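You operate a simulated robot arm through the tools that you are given. There is no shell and no other tool. Be economical: measure what you need, move in short steps, check, and stop when the job is done.

The job below is to be done with a simulated robot arm. You get a single attempt, and the scene is never put back.

## Task
Put things in order on the counter in front of the canisters. At the end: the dough mould with a white grip stands where the silver foil wrapped roll stood; the cream bun from the counter in front of the canisters stands where the clear juice bottle (marked "MANGO") stood; the clear juice bottle is in the grey tub; the orange sugar cup stands where the cream bun stood; the silver foil wrapped roll stands where the orange sugar cup stood; whatever was shut is shut again. Leave all else as you found it, and nothing knocked over.
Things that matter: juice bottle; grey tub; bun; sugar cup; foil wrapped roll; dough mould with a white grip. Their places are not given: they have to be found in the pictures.

It is judged by the outcome, as a careful person would: the job done as asked, and still so three seconds after it is handed in. It fails if anything else is knocked over, pushed out of place, dropped, spilled or broken.

## Robot
A 7-joint arm with a two-finger parallel gripper, fixed in place. Base frame: the origin is at the foot of the arm, x ahead of it, y to its left, z up; the work surface is at about z = 860. Lengths are in mm, angles in rad, forces in N, time in s.
With the tool pointing down near the work surface it reaches from about 240 to 680 mm from the base axis. Its first joint turns from -1.152 to 1.152 rad. Payload 2.4 kg.
Tool frame: the origin (TCP) lies between the finger pads and is the grasp point; the fingertips stand 30 mm ahead of it; z points along the fingers, y is the line along which they close. Largest opening 94 mm; finger width 28, thickness 10; the body of the gripper, 50 by 96 mm, starts 55 mm behind the TCP.
Orientation is that of the tool frame in the base frame, as a unit quaternion [x, y, z, w]. With the fingers straight down and closing along the base's y, the tool's x points along the base's -x, its y along +y and its z along -z.

## Interface
- The arm moves only by the tool play_rows. Its argument "increments" is a list of rows, each a list of 7 numbers: the shift along the tool's x, y, z in mm, then the turn, a rotation vector about the tool's x, y, z in rad, then the opening, from 0 (shut) to 1 (fully open). In form: [[dx, dy, dz, ax, ay, az, gripper], ...]. A call has 1 to 8 rows; each row is the pose to reach, as a shift and turn from the pose commanded when the call began, along the tool's axes at that moment. Rows are played at 5 a second. More than 50 mm and 0.15 rad between two rows, or a gripper value outside its range, and nothing of the call is played. Where a pose cannot be reached the arm comes as near as it can. A force on the tool above 40 N (or 10 N above the force at the start of the call, whichever is more), or a blocked arm, ends the call early, and 0.2 s more pass. The fingers move at their own pace (about 153 mm/s each) and stop on an object; they squeeze with about 29 N. The grip force told is the motor's: it shows also when the fingers shut on nothing. Time passes only in rows, and 0.2 s behind the last, so rows that repeat a pose let the fingers close. It gives the time, the measured TCP pose, the force on the tool (base axes), the opening and the grip force at its end, in the units of the frame above (readings bear some noise), and new pictures: "show" is both (left out), scene, wrist or none.
- Cameras (640 x 400 px; columns grow to the right, rows downward): "scene" is fixed at [47.8, 485.7, 1441.8]; the picture's right is [-0.62, -0.78, 0.00], its down [-0.47, 0.37, -0.80] and it looks along [0.63, -0.50, -0.59] (base axes); focal length 376 px, centre (320, 200). "wrist" rides on the gripper at [-37, 0, -58] in the tool frame; the picture's right is [0.00, -1.00, 0.00], its down [0.97, 0.00, -0.24] and it looks along [0.24, 0.00, 0.97] (tool axes); focal length 218 px, centre (320, 200).
- locate(camera, pixels): there is no depth. For up to 12 entries [column, row, z] of the newest picture of that camera ("zoom" is the newest enlarged one), the place [x, y] in the base frame at which the ray of that pixel passes the height z, good to about 3 mm. It takes no simulated time.
- enlarge(camera, box): a new picture of the part [left, top, right, bottom] of that camera's present view, enlarged. It takes no simulated time.
- close_job(): hands the job in; it is judged then, once.

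Go step by step. Measure first, check grasps and placings, and put right what went wrong. The budget is 80 turns and 120 pictures, counting those below and the enlarged ones. Unless the task says otherwise, let go and move clear before handing in, and close with one line.

The tools are called after "Call:" as a command line: name --pt "numbers of a row" for each row, then --argument value for the rest, lists and objects as JSON in quotes. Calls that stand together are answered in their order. play_rows: Moves the arm, as the interface text tells. Its arguments: {"type":"object","properties":{"increments":{"type":"array","items":{"type":"array","items":{"type":"number"}}},"show":{"type":"string","enum":["both","scene","wrist","none"]}},"required":["increments"]} The other tools are called the same way: locate (camera, pixels) gives the place at which the rays of pixels pass given heights; enlarge (camera, box) takes an enlarged picture of a part of a camera's view; close_job () hands the job in.

At the start:

```text
time: 0.0
tool_pos: [348.0, 138.1, 1203.5]
ee_rot: [0.001, 1.0, 0.0, 0.0]
contact_force: [-0.7, -0.2, 0.4]
opening: 94.1
gripper_force: 0.0
```

scene: 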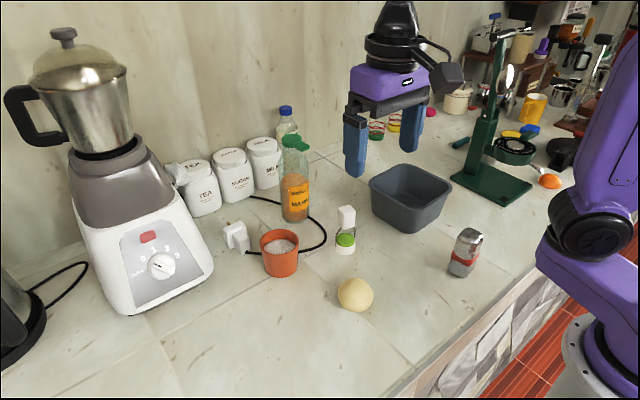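
wrist: 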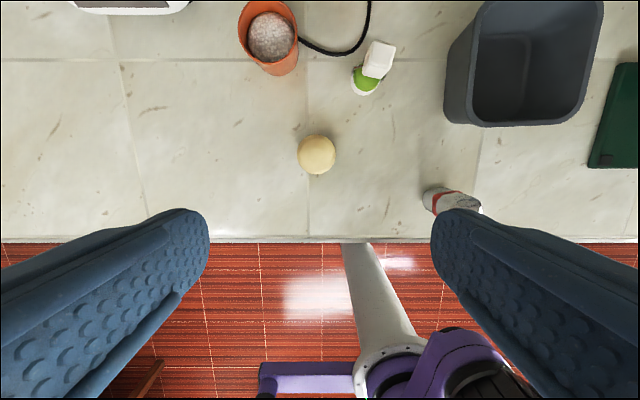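

The scene shows the bun (355,295), the orange cup (280,253), the mould (346,230), the foil roll (465,252), the green-capped bottle (295,185) and the tub (410,195). I'll enlarge the view and locate their bases.

Call:
enlarge --camera "scene" --box '[210, 90, 390, 320]'

Call:
enlarge --camera "scene" --box '[330, 130, 510, 320]'

Call:
locate --camera "scene" --pixels '[[355, 308, 860], [280, 272, 860], [280, 240, 930], [345, 250, 860], [461, 272, 860], [470, 233, 930], [295, 215, 860], [295, 142, 1030], [404, 234, 860], [370, 180, 930], [453, 186, 930], [412, 165, 930]]'

Call:
locate --camera "wrist" --pixels '[[317, 154, 885], [270, 35, 920], [365, 80, 860], [380, 60, 920], [455, 200, 900], [470, 123, 930], [583, 118, 930], [485, 0, 930], [590, 162, 860]]'

```text
1.74 times, centred on (300, 205) of scene
```

zoom: 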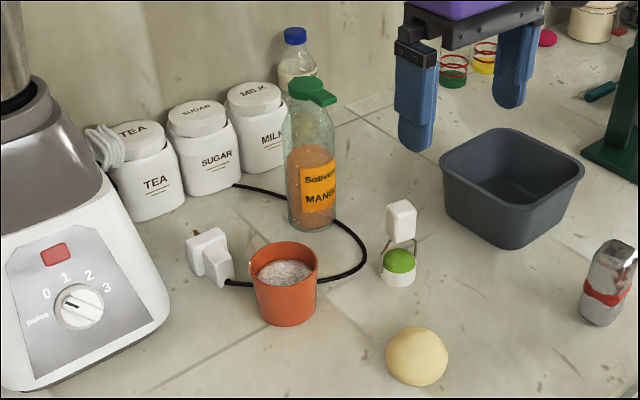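

```text
2.11 times, centred on (420, 225) of scene
```

zoom: 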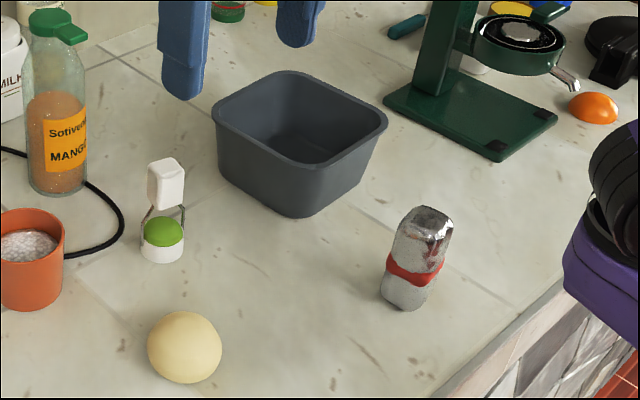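

```text
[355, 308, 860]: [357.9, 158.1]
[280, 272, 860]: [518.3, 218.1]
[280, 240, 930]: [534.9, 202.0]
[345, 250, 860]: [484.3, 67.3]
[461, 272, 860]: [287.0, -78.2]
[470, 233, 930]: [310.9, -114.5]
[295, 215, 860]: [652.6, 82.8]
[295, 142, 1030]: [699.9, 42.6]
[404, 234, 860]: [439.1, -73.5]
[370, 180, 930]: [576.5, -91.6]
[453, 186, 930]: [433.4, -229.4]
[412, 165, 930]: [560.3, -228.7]
```

```text
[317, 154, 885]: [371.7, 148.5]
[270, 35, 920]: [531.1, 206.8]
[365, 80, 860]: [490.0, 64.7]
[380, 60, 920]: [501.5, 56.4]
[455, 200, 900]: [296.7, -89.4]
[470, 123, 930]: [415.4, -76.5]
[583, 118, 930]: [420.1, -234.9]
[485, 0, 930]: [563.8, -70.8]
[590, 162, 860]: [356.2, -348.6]
```

The bottle stands near (672,66), at the edge of reach. I'll move the wrist camera towards it for a closer look.

Call:
play_rows --pt "-40 -11 8 0 0 0 1" --pt "-80 -22 16 0 0 0 1" --pt "-120 -33 24 0 0 0 1" --pt "-160 -44 32 0 0 0 1" --pt "-200 -55 40 0 0 0 1" --pt "-240 -66 48 0 0 0 1"

```text
time: 1.4
tool_pos: [588.0, 72.5, 1155.6]
ee_rot: [0.0, 1.0, 0.0, 0.0]
contact_force: [0.2, 0.0, -0.5]
opening: 94.1
gripper_force: 0.1
```

scene: 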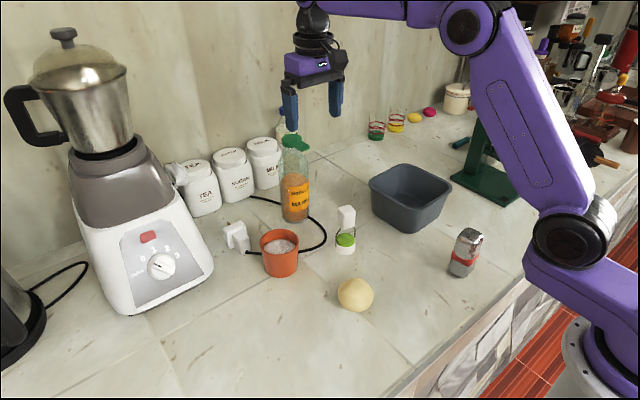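
wrist: 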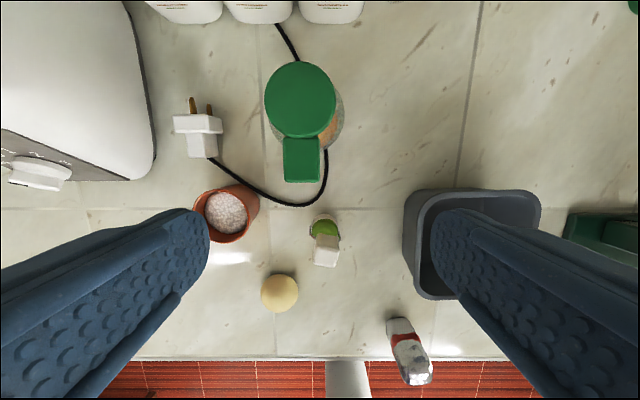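

The cap shows at (300,98) in the wrist view, with a tab towards the arm. I'll enlarge the bottle and locate its cap and base.

Call:
enlarge --camera "scene" --box '[260, 120, 340, 230]'

Call:
locate --camera "wrist" --pixels '[[300, 98, 1045], [300, 62, 1045], [300, 135, 1045], [264, 98, 1045], [338, 98, 1045], [301, 182, 1040], [308, 110, 860], [412, 215, 935], [540, 215, 935], [230, 215, 925], [280, 293, 885], [410, 353, 900]]'

Call:
enlarge --camera "wrist" --box '[160, 40, 420, 320]'

```text
3.64 times, centred on (300, 175) of scene
```

zoom: 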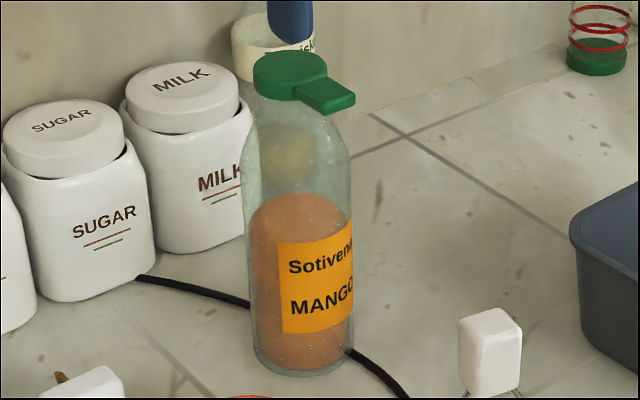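

```text
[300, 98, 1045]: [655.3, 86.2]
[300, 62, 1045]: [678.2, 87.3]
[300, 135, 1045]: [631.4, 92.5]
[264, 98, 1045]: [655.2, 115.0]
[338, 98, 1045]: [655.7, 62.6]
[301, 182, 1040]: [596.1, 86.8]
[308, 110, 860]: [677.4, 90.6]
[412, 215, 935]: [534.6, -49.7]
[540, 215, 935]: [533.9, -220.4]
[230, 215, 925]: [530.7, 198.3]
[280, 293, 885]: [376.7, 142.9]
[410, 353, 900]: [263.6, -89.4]
```

```text
1.43 times, centred on (290, 180) of wrist
```

zoom: 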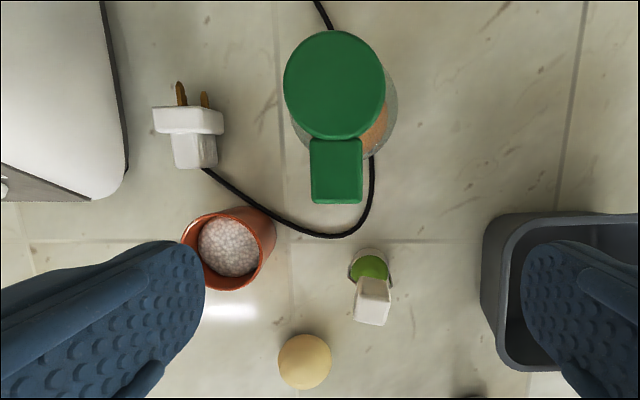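

The bottle axis is about (651,83), roughly 68 mm across and about 1062 at the top. A tab sticks out towards the arm. A steep grasp would hit the cap, so I'll tilt the tool nearly horizontal and approach from the front.

Call:
play_rows --pt "8 0 12 0 -0.149 0 1" --pt "16 0 24 0 -0.298 0 1" --pt "24 2 36 0 -0.447 0 1" --pt "32 4 48 0 -0.596 0 1" --pt "40 6 60 0 -0.745 0 1" --pt "48 8 72 0 -0.894 0 1" --pt "54 10 84 0 -1.043 0 1" --pt "60 10 96 0 -1.192 0 1"

```text
time: 3.2
tool_pos: [526.1, 84.3, 1056.8]
ee_rot: [-0.001, 0.828, 0.0, 0.561]
contact_force: [0.7, -0.9, -0.2]
opening: 93.9
gripper_force: 0.0
out of reach, approached as far as the arm can: row 6
```

scene: 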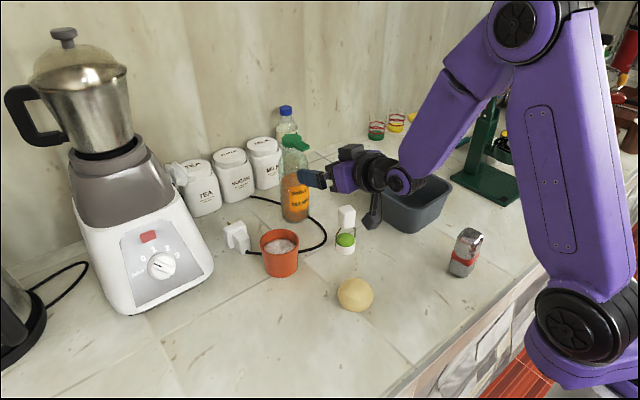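
wrist: 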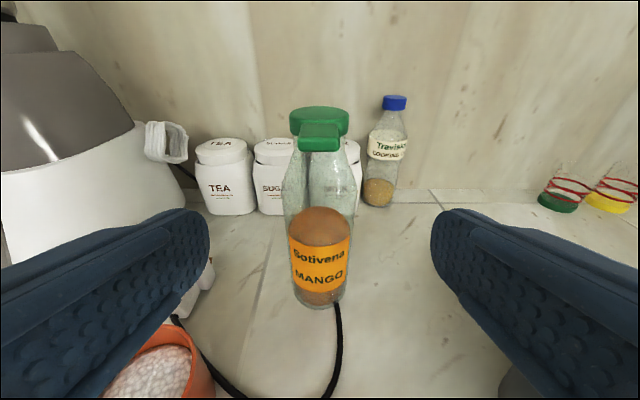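

The tilt is fine, but a dark fixture hangs below the wrist at scene (373,215). I need its extent before descending past the mould.

Call:
enlarge --camera "scene" --box '[270, 120, 440, 270]'

Call:
locate --camera "scene" --pixels '[[373, 226, 1000], [373, 226, 980], [373, 226, 1020], [373, 226, 960], [346, 206, 920], [346, 206, 930], [346, 206, 940]]'

Call:
locate --camera "wrist" --pixels '[[320, 305, 860], [290, 300, 860], [348, 300, 860]]'

```text
2.67 times, centred on (355, 195) of scene
```

zoom: 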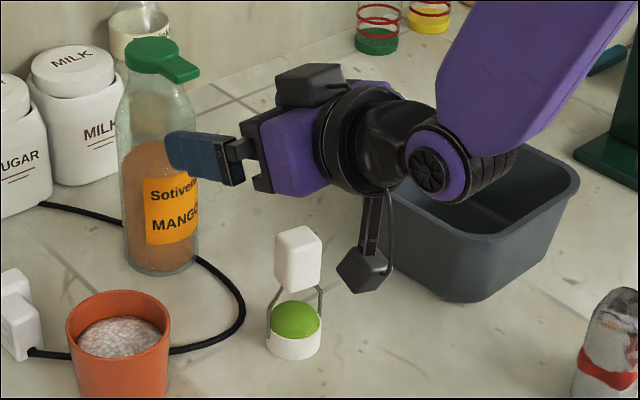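

```text
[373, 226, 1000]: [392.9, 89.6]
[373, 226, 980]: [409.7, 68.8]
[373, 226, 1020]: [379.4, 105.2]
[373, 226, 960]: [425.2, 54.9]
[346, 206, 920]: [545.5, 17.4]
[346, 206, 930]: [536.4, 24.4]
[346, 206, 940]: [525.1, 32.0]
```

```text
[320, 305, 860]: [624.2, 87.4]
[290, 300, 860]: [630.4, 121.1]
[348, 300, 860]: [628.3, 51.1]
```

The fixture hangs about 105 mm below the tool axis, 96 mm back, so a straight approach would hit the mould. I'll yaw by -24° so it passes between the mould and the cup, starting from a standoff.

Call:
play_rows --pt "-6.3 12 15.8 0.13 0 0.052 1" --pt "-12.6 24 31.6 0.26 0 0.104 1" --pt "-18.9 36 47.4 0.39 0 0.155 1" --pt "-18.9 36 47.4 0.39 0 0.155 1"

```text
time: 4.2
tool_pos: [579.7, 119.1, 1059.5]
ee_rot: [0.172, 0.81, -0.117, 0.548]
contact_force: [-0.2, 0.1, -0.8]
opening: 94.1
gripper_force: 0.1
```

scene: 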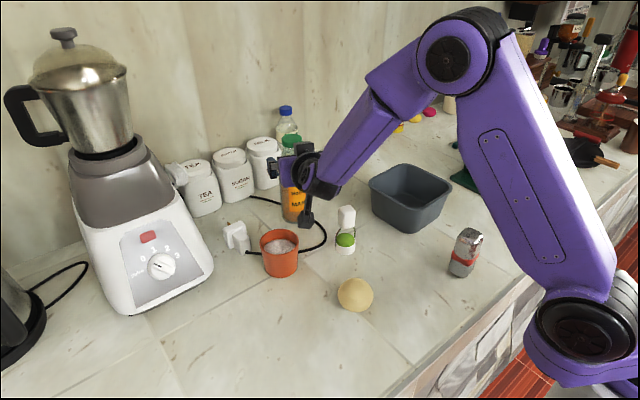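
wrist: 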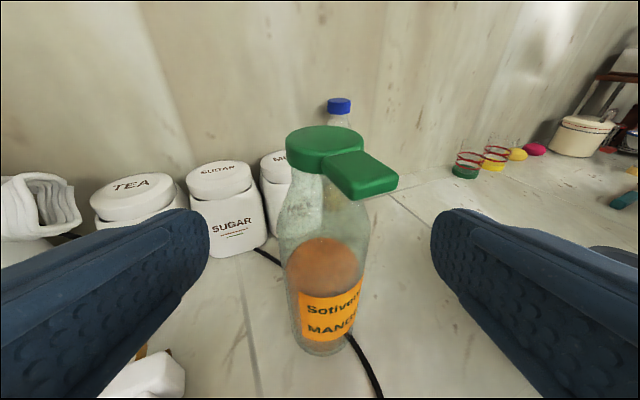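

The bottle is centred in the wrist view (column ~326). I'll go straight down to z≈958 and check the clearance.

Call:
play_rows --pt "23.4 -1 9.4 0 0 0 1" --pt "46.8 -2 18.8 0 0 0 1" --pt "70.3 -2 28.1 0 0 0 1" --pt "93.7 -2 37.5 0 0 0 1"

Call:
enlarge --camera "scene" --box '[230, 120, 400, 290]'

```text
time: 5.2
tool_pos: [577.2, 117.7, 957.1]
ee_rot: [0.172, 0.81, -0.117, 0.549]
contact_force: [-0.1, 0.5, -0.5]
opening: 94.1
gripper_force: 0.2
```

scene: 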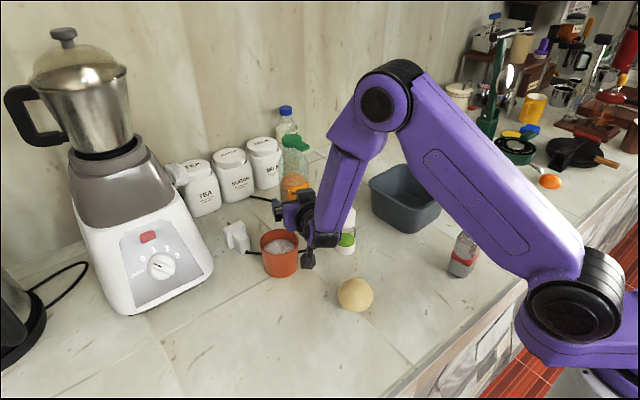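
wrist: 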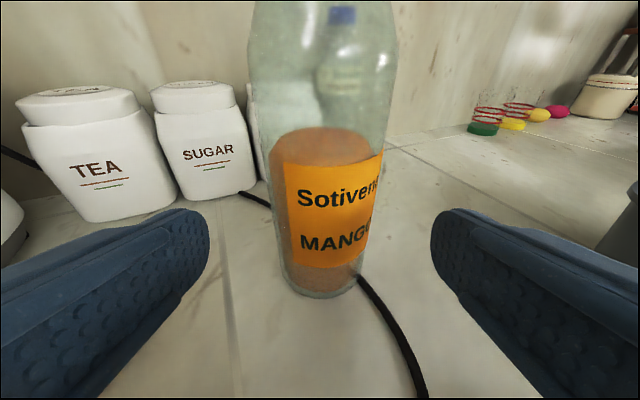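

```text
2.35 times, centred on (315, 205) of scene
```

zoom: 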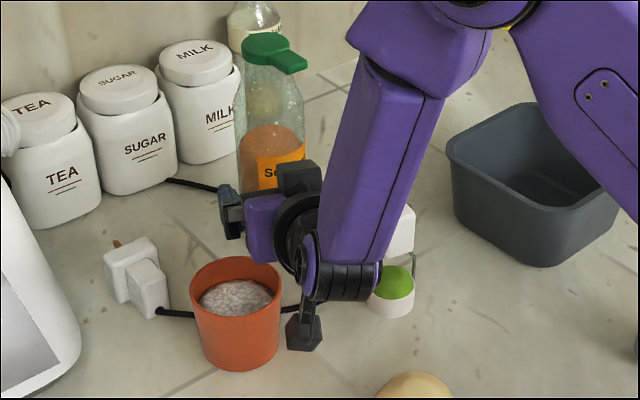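

There's room, but the fixture would pass only ~5 mm from the cup. I'll ease the yaw by 0.1 rad while moving in.

Call:
play_rows --pt "-5.4 0 13.4 -0.046 0 -0.018 1" --pt "-10.8 0 26.9 -0.093 0 -0.037 1" --pt "-16.1 0 40.3 -0.093 0 -0.037 1" --pt "-21.5 0 53.8 -0.093 0 -0.037 1" --pt "-26.9 0 67.2 -0.093 0 -0.037 1"

Call:
enlarge --camera "scene" --box '[230, 120, 400, 290]'

```text
time: 6.4
tool_pos: [645.3, 87.7, 956.3]
ee_rot: [0.131, 0.817, -0.089, 0.554]
contact_force: [0.5, 0.2, 0.4]
opening: 94.3
gripper_force: 0.0
```

scene: 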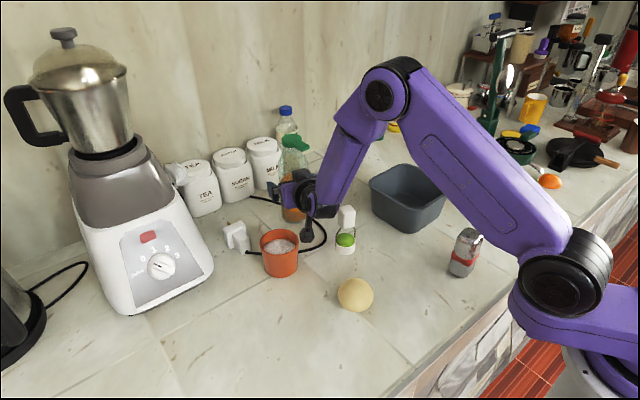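
wrist: 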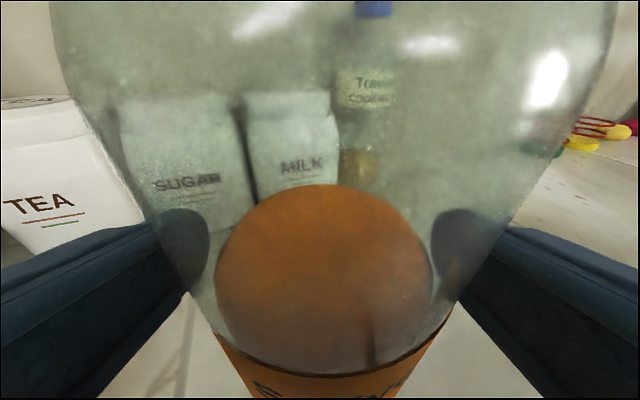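

```text
2.35 times, centred on (315, 205) of scene
```

zoom: 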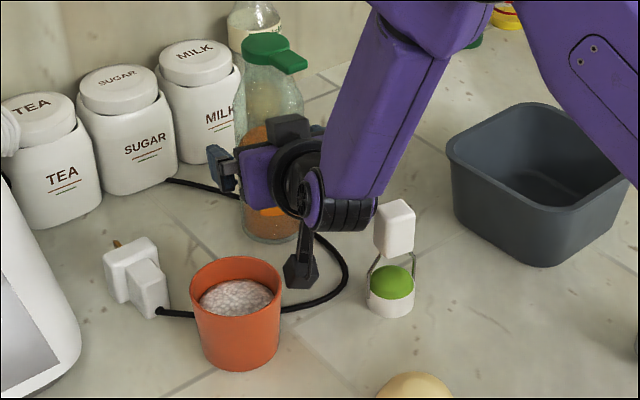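

The bottle is centred between the fingers and the fixture is clear of both the cup and the mould. I'll close on it.

Call:
play_rows --pt "0 0 0 0 0 0 0.6" --pt "0 0 0 0 0 0 0.4" --pt "0 0 0 0 0 0 0.4" --show "wrist"

```text
time: 7.2
tool_pos: [644.3, 87.5, 957.4]
ee_rot: [0.132, 0.817, -0.09, 0.554]
contact_force: [1.4, -1.1, 0.4]
opening: 70.0
gripper_force: 28.5
```

wrist: 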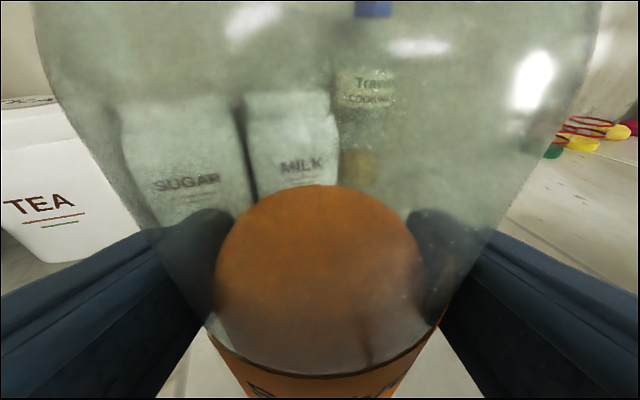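

Gripped at 70 mm. I'll lift it straight up.

Call:
play_rows --pt "-9 0 -4 0 0 0 0.3" --pt "-40 0 -16 0 0 0 0.3" --pt "-76 0 -30 0 0 0 0.3" --pt "-112 0 -44.6 0 0 0 0.3"

Call:
enlarge --camera "scene" --box '[350, 130, 470, 250]'

```text
time: 8.2
tool_pos: [645.0, 84.5, 1075.9]
ee_rot: [0.131, 0.818, -0.089, 0.553]
contact_force: [-0.1, 0.1, -4.3]
opening: 70.0
gripper_force: 29.1
```

scene: 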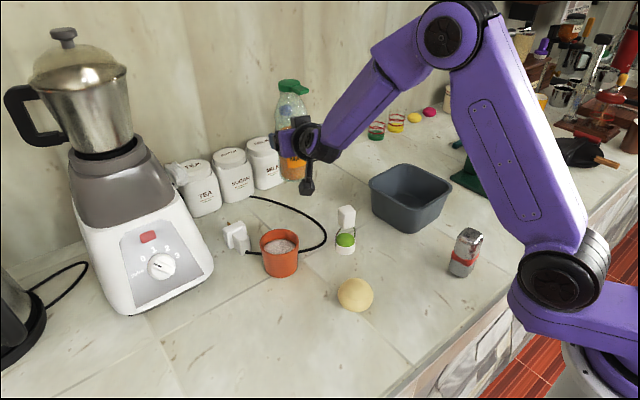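
wrist: 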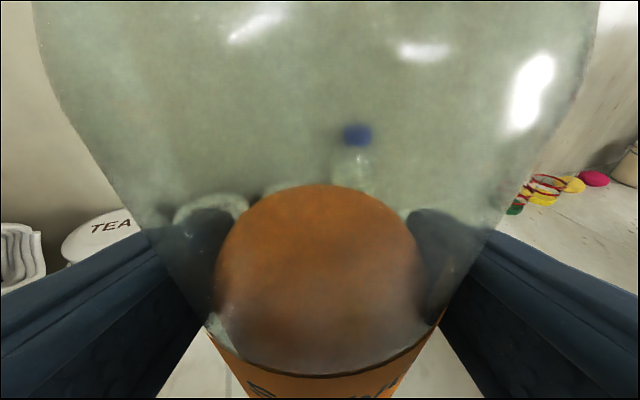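

```text
3.33 times, centred on (410, 190) of scene
```

zoom: 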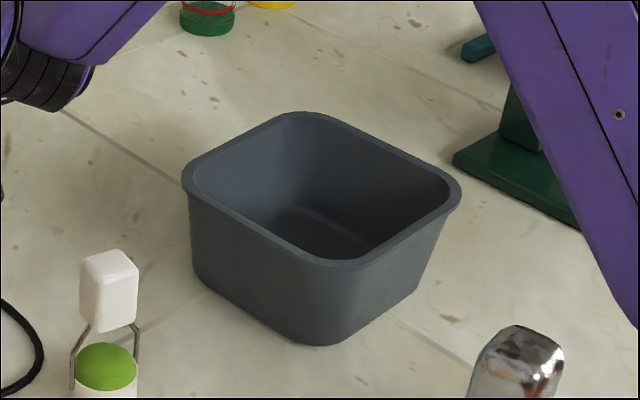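

The bottle is held. Next I'll measure the tub's rim and floor in the zoom.

Call:
locate --camera "zoom" --pixels '[[183, 180, 940], [460, 190, 940], [300, 112, 940], [345, 268, 940], [183, 180, 950], [460, 190, 950], [300, 112, 950], [345, 268, 950], [325, 345, 860], [195, 275, 860], [418, 290, 860], [315, 228, 863]]'

```text
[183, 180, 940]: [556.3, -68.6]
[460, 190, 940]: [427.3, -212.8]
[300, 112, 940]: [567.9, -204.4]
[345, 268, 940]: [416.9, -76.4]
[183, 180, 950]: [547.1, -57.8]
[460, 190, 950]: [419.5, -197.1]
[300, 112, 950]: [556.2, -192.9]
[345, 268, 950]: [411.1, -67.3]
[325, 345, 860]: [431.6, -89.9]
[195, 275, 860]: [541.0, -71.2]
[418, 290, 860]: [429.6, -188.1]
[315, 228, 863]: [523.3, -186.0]
```

The tub centre is about (489,-138), with the rim near 943. I'll carry the bottle over, yawing a bit further so the fixture stays clear of the foil roll.

Call:
play_rows --pt "4.7 -36.8 -11.7 0.027 0 0.011 0.3" --pt "9.4 -73.5 -23.4 0.054 0 0.021 0.3" --pt "14.1 -110.3 -35.1 0.081 0 0.032 0.3" --pt "18.7 -147 -46.9 0.109 0 0.043 0.3" --pt "23.4 -183.9 -58.6 0.136 0 0.054 0.3" --pt "28.1 -220.6 -70.3 0.163 0 0.064 0.3" --pt "32.8 -257.4 -82 0.19 0 0.075 0.3"

```text
time: 9.8
tool_pos: [475.8, -127.4, 1079.8]
ee_rot: [0.213, 0.8, -0.145, 0.542]
contact_force: [0.8, 0.6, -4.6]
opening: 70.1
gripper_force: 28.6
```

scene: 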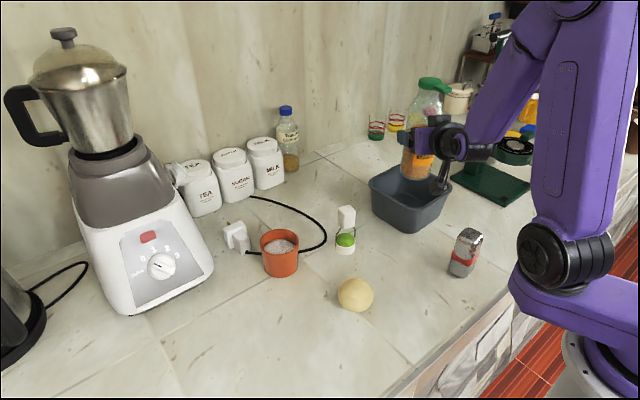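
wrist: 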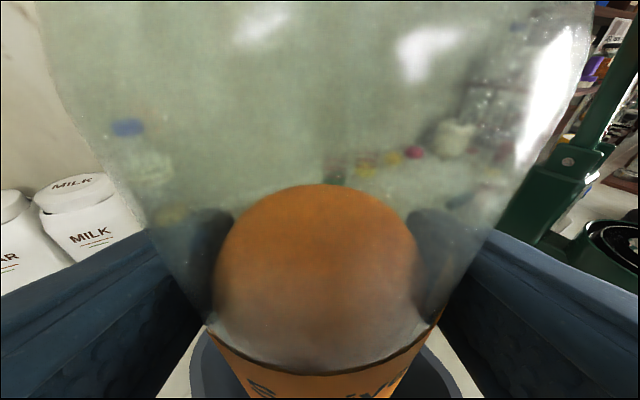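

The bottle is above the tub and laterally centred. I'll lower it most of the way.

Call:
play_rows --pt "30 -3.2 14.3 0 0 0 0.3" --pt "60 -3.2 28.7 0 0 0 0.3" --pt "90.5 -3.2 43.1 0 0 0 0.3"

Call:
enlarge --camera "scene" --box '[350, 80, 510, 280]'

```text
time: 10.6
tool_pos: [478.8, -132.4, 977.5]
ee_rot: [0.213, 0.8, -0.145, 0.543]
contact_force: [-0.1, -0.1, -4.3]
opening: 70.2
gripper_force: 29.0
```

scene: 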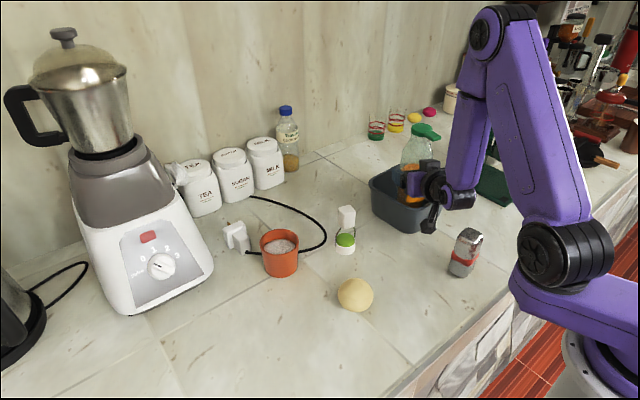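
wrist: 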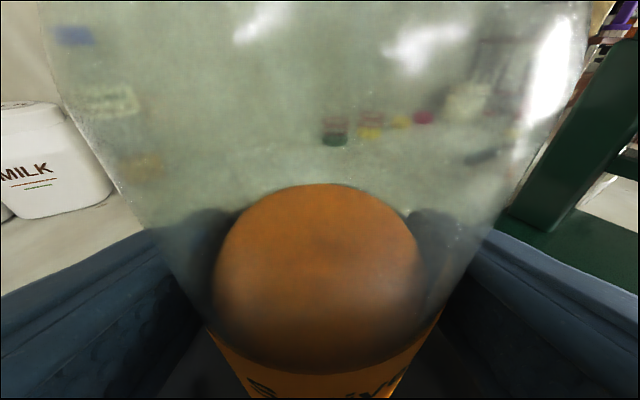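

```text
2.00 times, centred on (430, 180) of scene
```

zoom: 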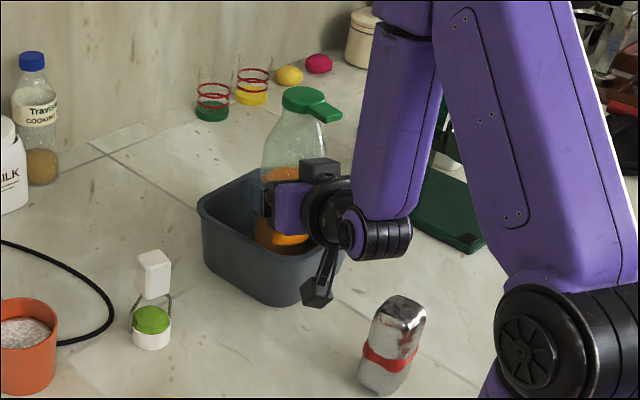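

It's clear on all sides, with ~14 mm left. I'll lower it gently and watch the force.

Call:
play_rows --pt "4.6 0 1.9 0 0 0 0.3" --pt "8.4 0 3.3 0 0 0 0.3" --pt "11.1 0 4.5 0 0 0 0.3" --pt "11.1 0 4.5 0 0 0 0.3" --show "none"

```text
time: 11.6
tool_pos: [481.1, -134.9, 966.6]
ee_rot: [0.214, 0.799, -0.146, 0.542]
contact_force: [-0.3, 0.2, -4.2]
opening: 70.0
gripper_force: 29.0
```

Call:
play_rows --pt "1.9 0 0.7 0 0 0 0.3" --pt "3.7 0 1.5 0 0 0 0.3" --pt "3.7 0 1.5 0 0 0 0.3" --show "none"

```text
time: 12.4
tool_pos: [483.0, -134.7, 962.7]
ee_rot: [0.214, 0.799, -0.146, 0.542]
contact_force: [0.5, 0.4, -4.8]
opening: 70.0
gripper_force: 29.3
```

No contact yet at 962.7 (force still -4.8, which is the bottle's weight), so I'll keep going in 1 mm steps.

Call:
play_rows --pt "0.9 0 0.4 0 0 0 0.3" --pt "1.9 0 0.7 0 0 0 0.3" --pt "2.8 0 1.1 0 0 0 0.3" --pt "2.8 0 1.1 0 0 0 0.3" --show "none"

```text
time: 13.4
tool_pos: [482.9, -134.8, 962.0]
ee_rot: [0.214, 0.799, -0.146, 0.543]
contact_force: [0.3, 1.9, 8.7]
opening: 70.2
gripper_force: 29.3
```

Contact: the force went from -4.8 to +8.7 and the bottle is seated. I'll open and retreat along the tool axis.

Call:
play_rows --pt "-1 0 0 0 0 0 0.85" --pt "-1 0 0 0 0 0 0.95" --pt "0 0 -20 0 0 0 0.95" --pt "0 0 -50 0 0 0 0.95" --pt "0 0 -85 0 0 0 0.95" --pt "0 0 -120 0 0 0 0.95"

```text
time: 14.8
tool_pos: [393.6, -84.0, 1002.0]
ee_rot: [0.214, 0.799, -0.145, 0.542]
contact_force: [0.5, 0.3, 0.4]
opening: 89.3
gripper_force: 0.0
out of reach, approached as far as the arm can: row 6
```

scene: 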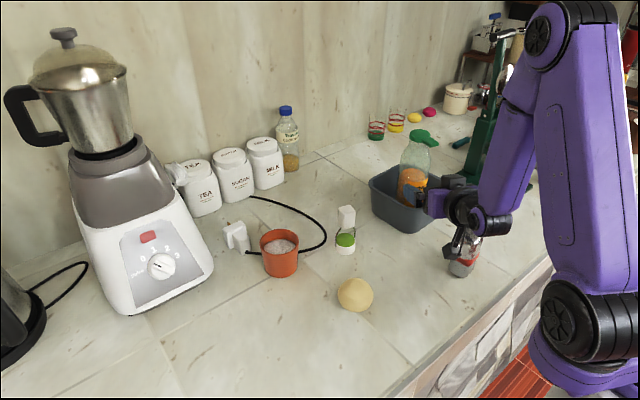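
wrist: 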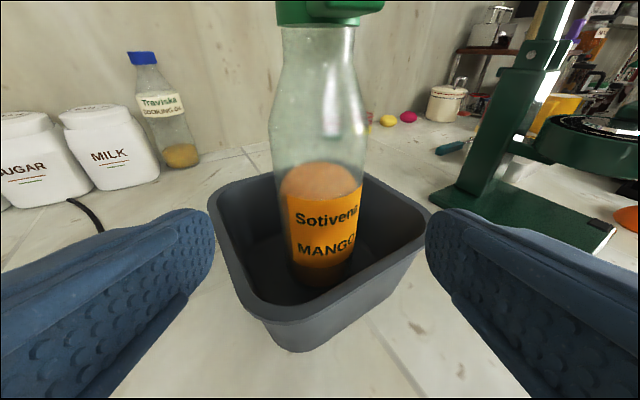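

The bottle stands upright in the tub. I'll rise and turn the tool back to vertical.

Call:
play_rows --pt "-37 0 -15 0 0 0 0.95" --pt "-74 0 -30 0 0 0 0.95" --pt "-111 0 -44 0 0 0 0.95" --pt "-111 0 -44 0 0.149 0 0.95" --pt "-111 0 -44 0 0.298 0 0.95" --pt "-111 0 -44 0 0.447 0 0.95" --pt "-111 0 -44 0 0.596 0 0.95" --pt "-111 0 -44 0 0.745 0 0.95" --show "none"

```text
time: 16.6
tool_pos: [396.0, -85.6, 1122.7]
ee_rot: [0.252, 0.942, -0.057, 0.214]
contact_force: [-0.2, 0.2, 0.4]
opening: 89.1
gripper_force: 0.0
```

Call:
play_rows --pt "0 0 0 0 0.149 0 0.95" --pt "0 0 0 0 0.298 0 0.95" --pt "0 0 0 0 0.447 0 0.95" --show "none"

```text
time: 17.4
tool_pos: [396.3, -86.8, 1120.0]
ee_rot: [0.258, 0.966, 0.001, -0.001]
contact_force: [0.0, 0.5, -0.4]
opening: 89.5
gripper_force: 0.1
```

Call:
play_rows --pt "22.5 31.8 5 0 0 -0.087 0.95" --pt "45 63.6 20 0 0 -0.174 0.95" --pt "67.5 95.4 40 0 0 -0.262 0.95" --pt "90 127.2 60 0 0 -0.349 0.95" --pt "112.5 159 80 0 0 -0.436 0.95" --pt "135 190.8 90 0 0 -0.523 0.95"

```text
time: 18.8
tool_pos: [373.8, 141.6, 1029.3]
ee_rot: [0.0, 1.0, 0.0, 0.0]
contact_force: [0.2, -0.1, -1.2]
opening: 89.3
gripper_force: 0.1
```

scene: 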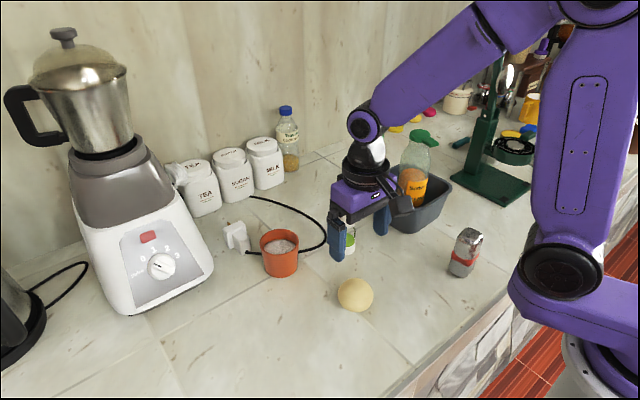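
wrist: 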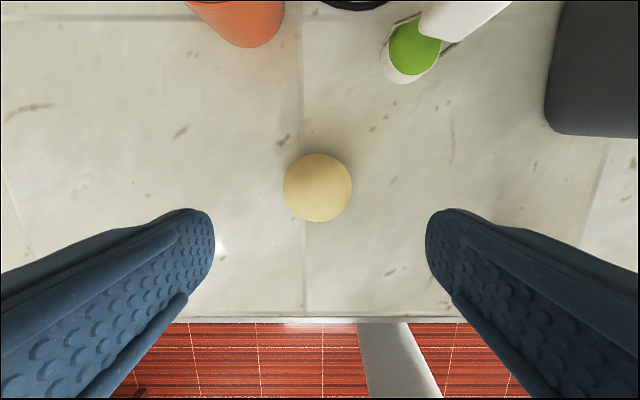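

Call:
locate --camera "wrist" --pixels '[[317, 188, 888], [283, 188, 888], [351, 188, 888], [317, 154, 888], [317, 222, 888]]'

Call:
enlarge --camera "scene" --box '[320, 260, 400, 330]'

Call:
locate --camera "scene" --pixels '[[355, 295, 888], [337, 295, 888], [374, 295, 888], [355, 313, 860]]'

```text
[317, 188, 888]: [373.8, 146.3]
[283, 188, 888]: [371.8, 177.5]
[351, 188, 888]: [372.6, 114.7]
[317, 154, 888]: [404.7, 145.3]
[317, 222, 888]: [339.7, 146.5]
```

```text
5.71 times, centred on (360, 295) of scene
```

zoom: 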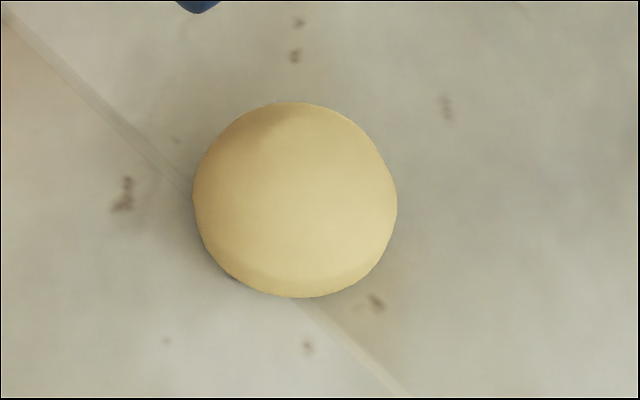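

```text
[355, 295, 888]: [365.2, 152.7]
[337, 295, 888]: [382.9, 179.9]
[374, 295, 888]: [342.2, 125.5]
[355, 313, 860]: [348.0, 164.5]
```

The bun centre triangulates to (372.5,147) with its middle at z≈881. I'll descend and grip it.

Call:
play_rows --pt "1 5.4 40 0 0 0 0.95" --pt "1.3 5.4 80 0 0 0 0.95" --pt "1.3 5.4 115 0 0 0 0.95" --pt "1.3 5.4 133 0 0 0 0.95" --pt "1.3 5.4 133 0 0 0 0.5" --pt "1.3 5.4 133 0 0 0 0.5" --pt "1.3 5.4 133 0 0 0 0.5"

```text
time: 20.4
tool_pos: [373.9, 152.5, 899.5]
ee_rot: [0.002, 1.0, 0.0, 0.0]
contact_force: [-0.6, -0.5, 0.8]
opening: 65.4
gripper_force: 28.8
```

scene: 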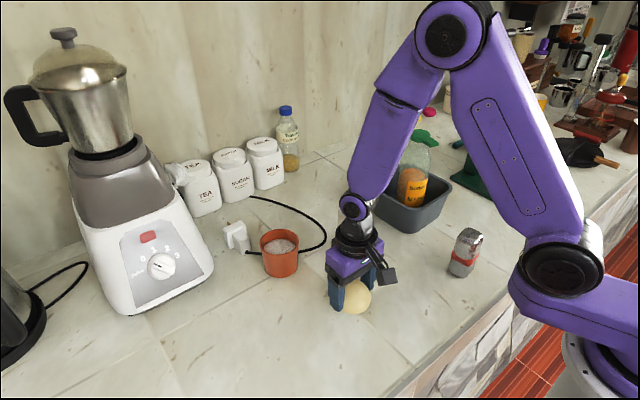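
wrist: 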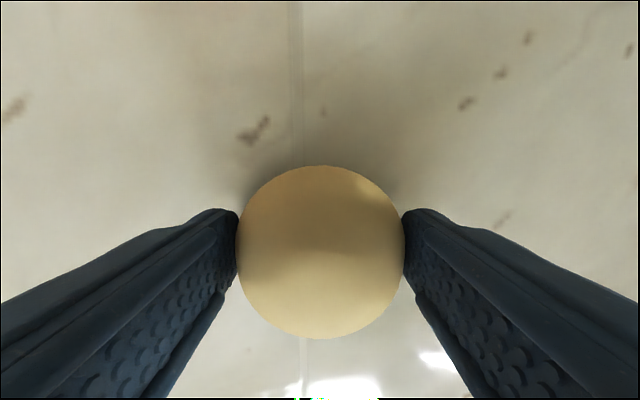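

The bun is gripped at 65 mm. I'll lift it and head towards the bottle's old spot.

Call:
play_rows --pt "0 0 -40 0 0 0 0.5" --pt "-5 0 -80 0 0 0 0.5" --pt "-40 -9 -105 0 0 0 0.5" --pt "-85 -20 -105 0 0 0 0.5" --pt "-130 -31 -105 0 0 0 0.5" --pt "-175 -42 -105 0 0 0 0.5" --pt "-220 -53 -105 0 0 0 0.5"

```text
time: 22.0
tool_pos: [594.2, 99.3, 1005.6]
ee_rot: [0.001, 1.0, 0.0, -0.002]
contact_force: [0.3, 0.0, 0.0]
opening: 65.5
gripper_force: 29.2
```

scene: 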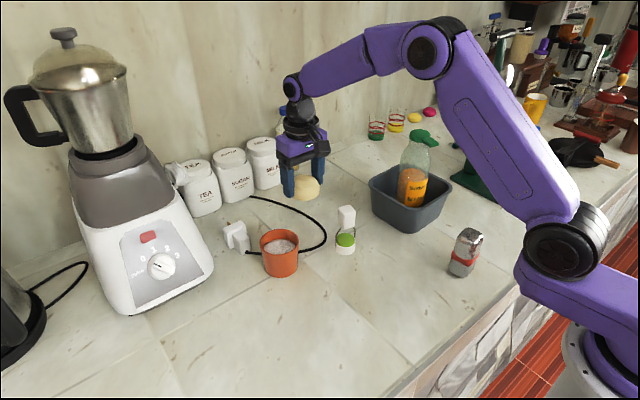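
wrist: 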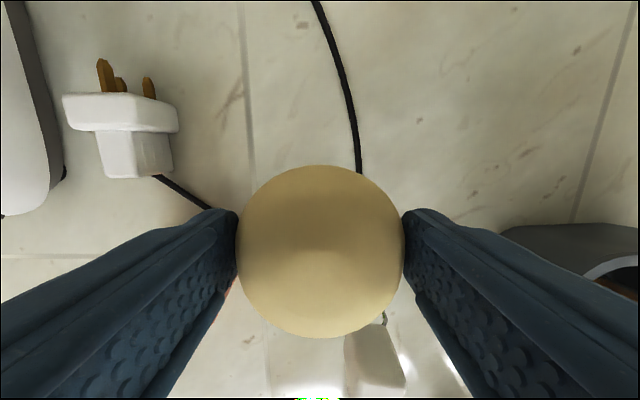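

I need to check where the cable runs near the target.

Call:
locate --camera "wrist" --pixels '[[319, 10, 862], [336, 60, 862], [350, 110, 862], [359, 160, 862], [321, 252, 985]]'

Call:
enlarge --camera "scene" --box '[230, 140, 380, 270]'

Call:
locate --camera "scene" --pixels '[[270, 201, 862], [290, 208, 862], [305, 214, 862], [320, 226, 862], [326, 238, 862]]'

```text
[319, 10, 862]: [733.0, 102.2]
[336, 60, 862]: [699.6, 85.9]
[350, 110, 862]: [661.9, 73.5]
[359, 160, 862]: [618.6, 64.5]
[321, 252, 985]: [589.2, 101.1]
```

```text
3.08 times, centred on (305, 205) of scene
```

zoom: 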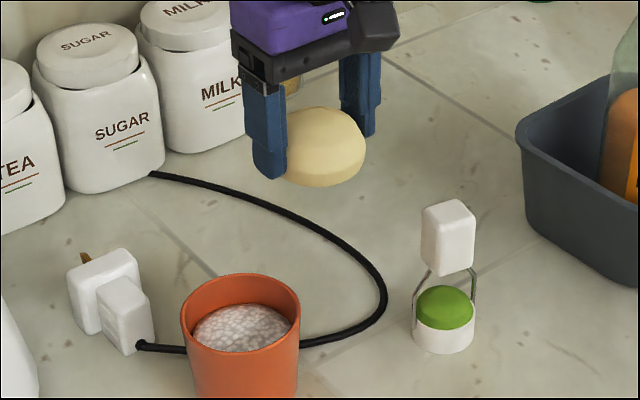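

```text
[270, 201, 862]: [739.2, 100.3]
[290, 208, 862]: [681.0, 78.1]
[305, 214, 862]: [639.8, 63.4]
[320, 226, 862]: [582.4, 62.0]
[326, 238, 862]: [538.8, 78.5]
```

The cable ran under the bottle's spot as well, so I'll go to the same spot. Bun centre to (654,84), lowering with a force check.

Call:
play_rows --pt "-32 -7.5 0 0 0 0 0.5" --pt "-63 -15 0 0 0 0 0.5" --pt "-63 -15 40 0 0 0 0.5" --pt "-63 -15 75 0 0 0 0.5" --pt "-63 -15 92 0 0 0 0.5"

```text
time: 23.2
tool_pos: [657.6, 83.2, 909.3]
ee_rot: [0.0, 1.0, 0.0, 0.0]
contact_force: [-0.2, 0.6, -0.6]
opening: 65.5
gripper_force: 29.3
```

scene: 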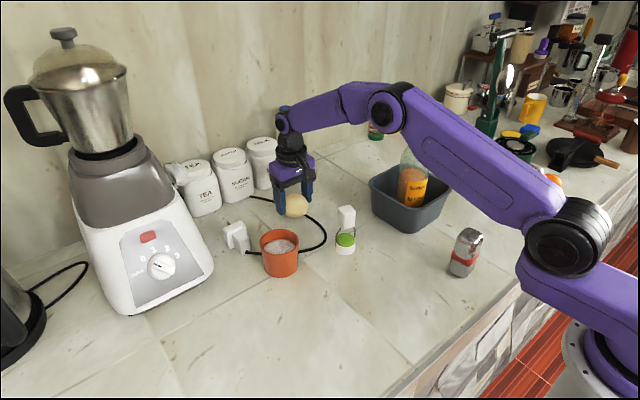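
wrist: 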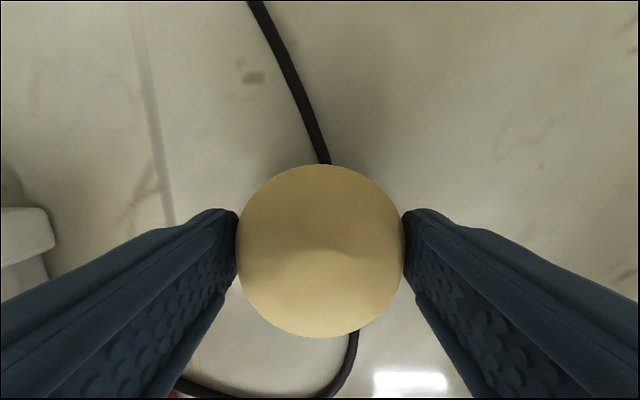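

Call:
play_rows --pt "0 0 3 0 0 0 0.5" --pt "0 0 5 0 0 0 0.5" --pt "0 0 7 0 0 0 0.5" --pt "0 0 8.5 0 0 0 0.5" --pt "0 0 8.5 0 0 0 0.5" --show "none"

```text
time: 24.4
tool_pos: [658.6, 84.1, 902.5]
ee_rot: [0.001, 1.0, 0.0, 0.0]
contact_force: [-0.3, 0.8, -1.1]
opening: 65.7
gripper_force: 29.4
```

Call:
play_rows --pt "0 0 1 0 0 0 0.5" --pt "0 0 2 0 0 0 0.5" --pt "0 0 3 0 0 0 0.5" --pt "0 0 4 0 0 0 0.5" --pt "0 0 4 0 0 0 0.5" --show "none"

```text
time: 25.6
tool_pos: [656.5, 83.4, 899.8]
ee_rot: [0.001, 1.0, 0.0, 0.0]
contact_force: [0.0, 0.4, 3.1]
opening: 65.5
gripper_force: 29.0
```

Contact at 899.8, the same height as at the pick, so the bun sits flat. I'll release it and rise.

Call:
play_rows --pt "0 0 0 0 0 0 0.75" --pt "0 0 0 0 0 0 0.95" --pt "0 0 -20 0 0 0 0.95" --pt "0 0 -60 0 0 0 0.95" --pt "0 0 -100 0 0 0 0.95" --pt "30 20 -125 0 0 0 0.95" --pt "70 50 -125 0 0 0 0.95"

```text
time: 27.2
tool_pos: [589.4, 132.9, 1024.8]
ee_rot: [0.001, 1.0, -0.001, -0.001]
contact_force: [0.7, 0.1, 0.8]
opening: 89.4
gripper_force: 0.0
```

scene: 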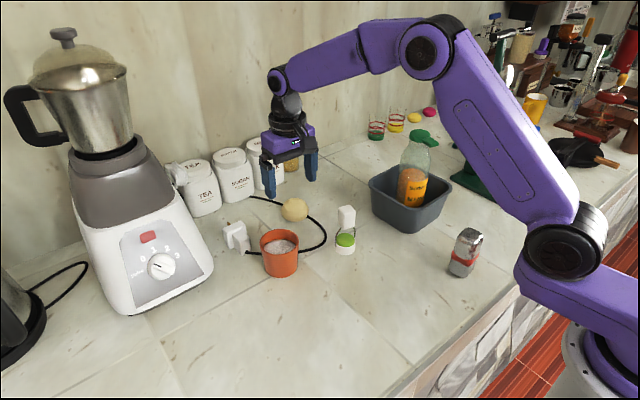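
wrist: 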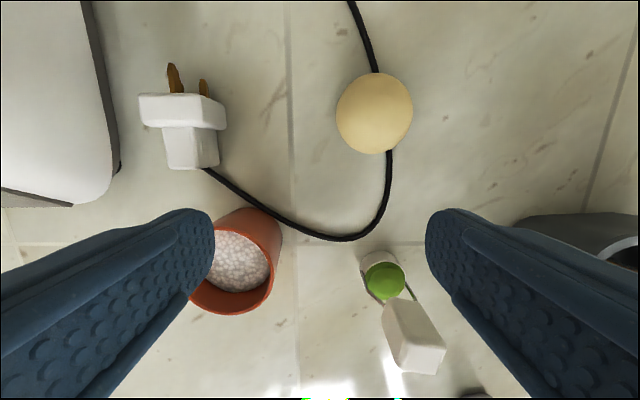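

The bun is standing in place. Now the cup: I'll move above it to measure.

Call:
play_rows --pt "20 23 -8 0 0 0 1" --pt "40 46 -16 0 0 0 1" --pt "62 70 -25 0 0 0 1"

Call:
enlarge --camera "scene" --box '[220, 180, 380, 290]'

```text
time: 28.0
tool_pos: [525.8, 202.8, 1049.6]
ee_rot: [0.0, 1.0, 0.0, 0.0]
contact_force: [-0.3, 0.0, -0.1]
opening: 94.2
gripper_force: 0.0
```

scene: 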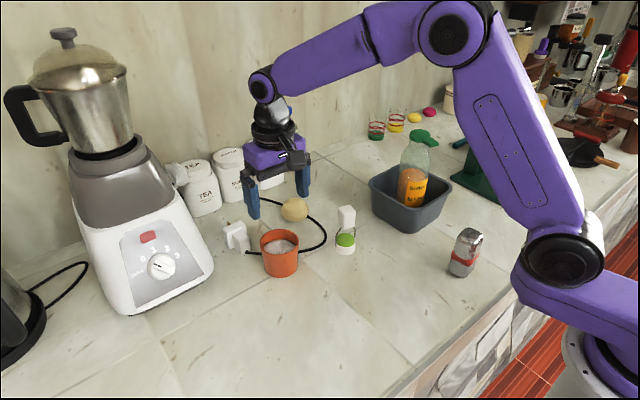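
wrist: 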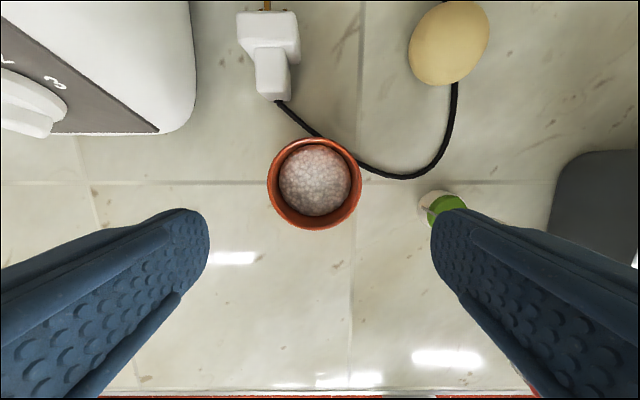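

```text
3.64 times, centred on (300, 235) of scene
```

zoom: 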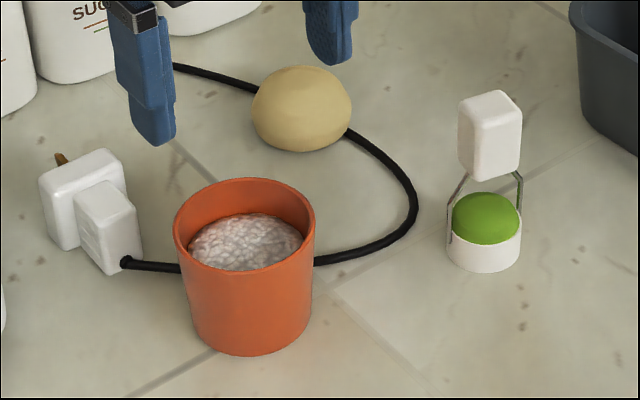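

Call:
locate --camera "wrist" --pixels '[[314, 184, 920], [314, 184, 935], [267, 184, 925], [361, 184, 925], [449, 43, 881]]'

Call:
locate --camera "zoom" --pixels '[[244, 226, 915], [244, 226, 925], [244, 226, 935], [250, 355, 860], [183, 310, 875], [312, 300, 875], [483, 272, 860], [447, 245, 860], [522, 245, 860]]'

```text
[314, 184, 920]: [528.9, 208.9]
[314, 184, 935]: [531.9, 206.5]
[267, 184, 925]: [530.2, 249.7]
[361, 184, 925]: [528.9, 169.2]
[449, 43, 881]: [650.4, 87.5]
```

```text
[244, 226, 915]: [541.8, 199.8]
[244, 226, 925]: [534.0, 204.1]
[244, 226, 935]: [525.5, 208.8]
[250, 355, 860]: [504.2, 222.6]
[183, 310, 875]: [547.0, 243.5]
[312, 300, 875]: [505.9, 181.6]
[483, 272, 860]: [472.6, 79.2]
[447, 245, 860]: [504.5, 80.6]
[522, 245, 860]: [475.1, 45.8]
```

The cup rim is centred at (530.5,207) at z≈929, 79 mm across, leaving 7 mm per side. I'll descend to just above the rim and check alignment.

Call:
play_rows --pt "-4 4.5 20 0 0 0 1" --pt "-4 4.5 45 0 0 0 1" --pt "-4 4.5 70 0 0 0 1" --pt "-4 4.5 82 0 0 0 1"

```text
time: 29.0
tool_pos: [529.1, 206.9, 967.2]
ee_rot: [0.001, 1.0, 0.0, 0.001]
contact_force: [0.3, -0.5, 0.1]
opening: 94.0
gripper_force: 0.1
```

scene: 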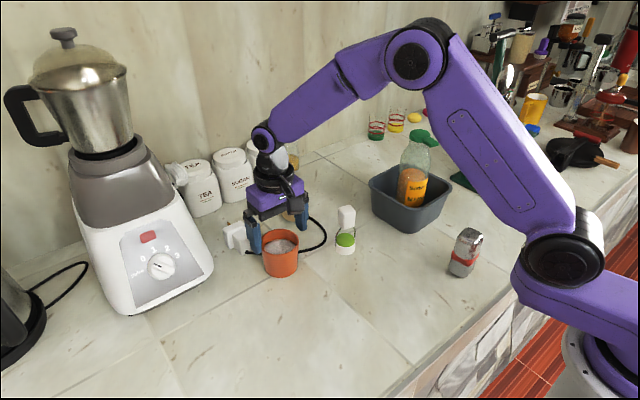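
wrist: 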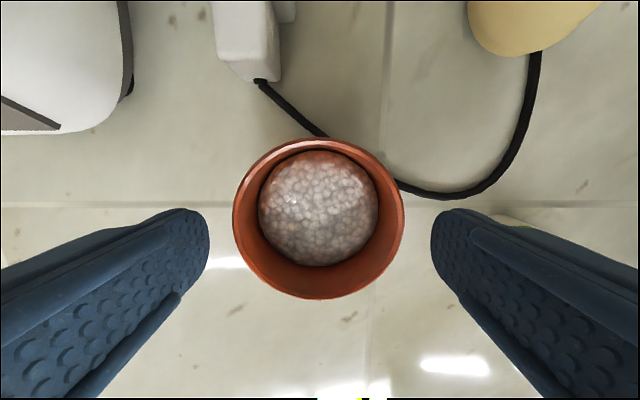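

Centred: the rim spans 233–404 and the fingers sit at 208 and 431. I'll go down and close softly.

Call:
play_rows --pt "0 0 20 0 0 0 1" --pt "0 0 35 0 0 0 1" --pt "0 0 48 0 0 0 1" --pt "0 0 48 0 0 0 0.9" --pt "0 0 48 0 0 0 0.7" --pt "0 0 48 0 0 0 0.7" --pt "0 0 48 0 0 0 0.7"

```text
time: 30.6
tool_pos: [528.5, 207.9, 918.4]
ee_rot: [0.001, 1.0, 0.0, 0.0]
contact_force: [-0.2, -0.9, 0.4]
opening: 77.0
gripper_force: 28.9
```

scene: 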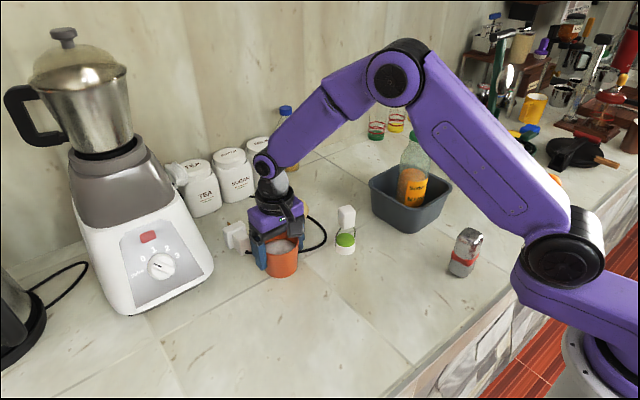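
wrist: 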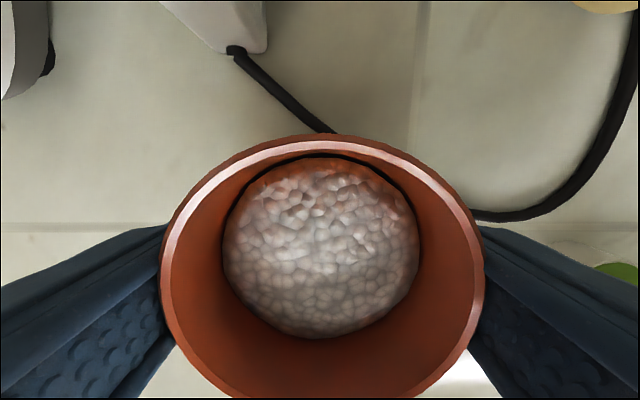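

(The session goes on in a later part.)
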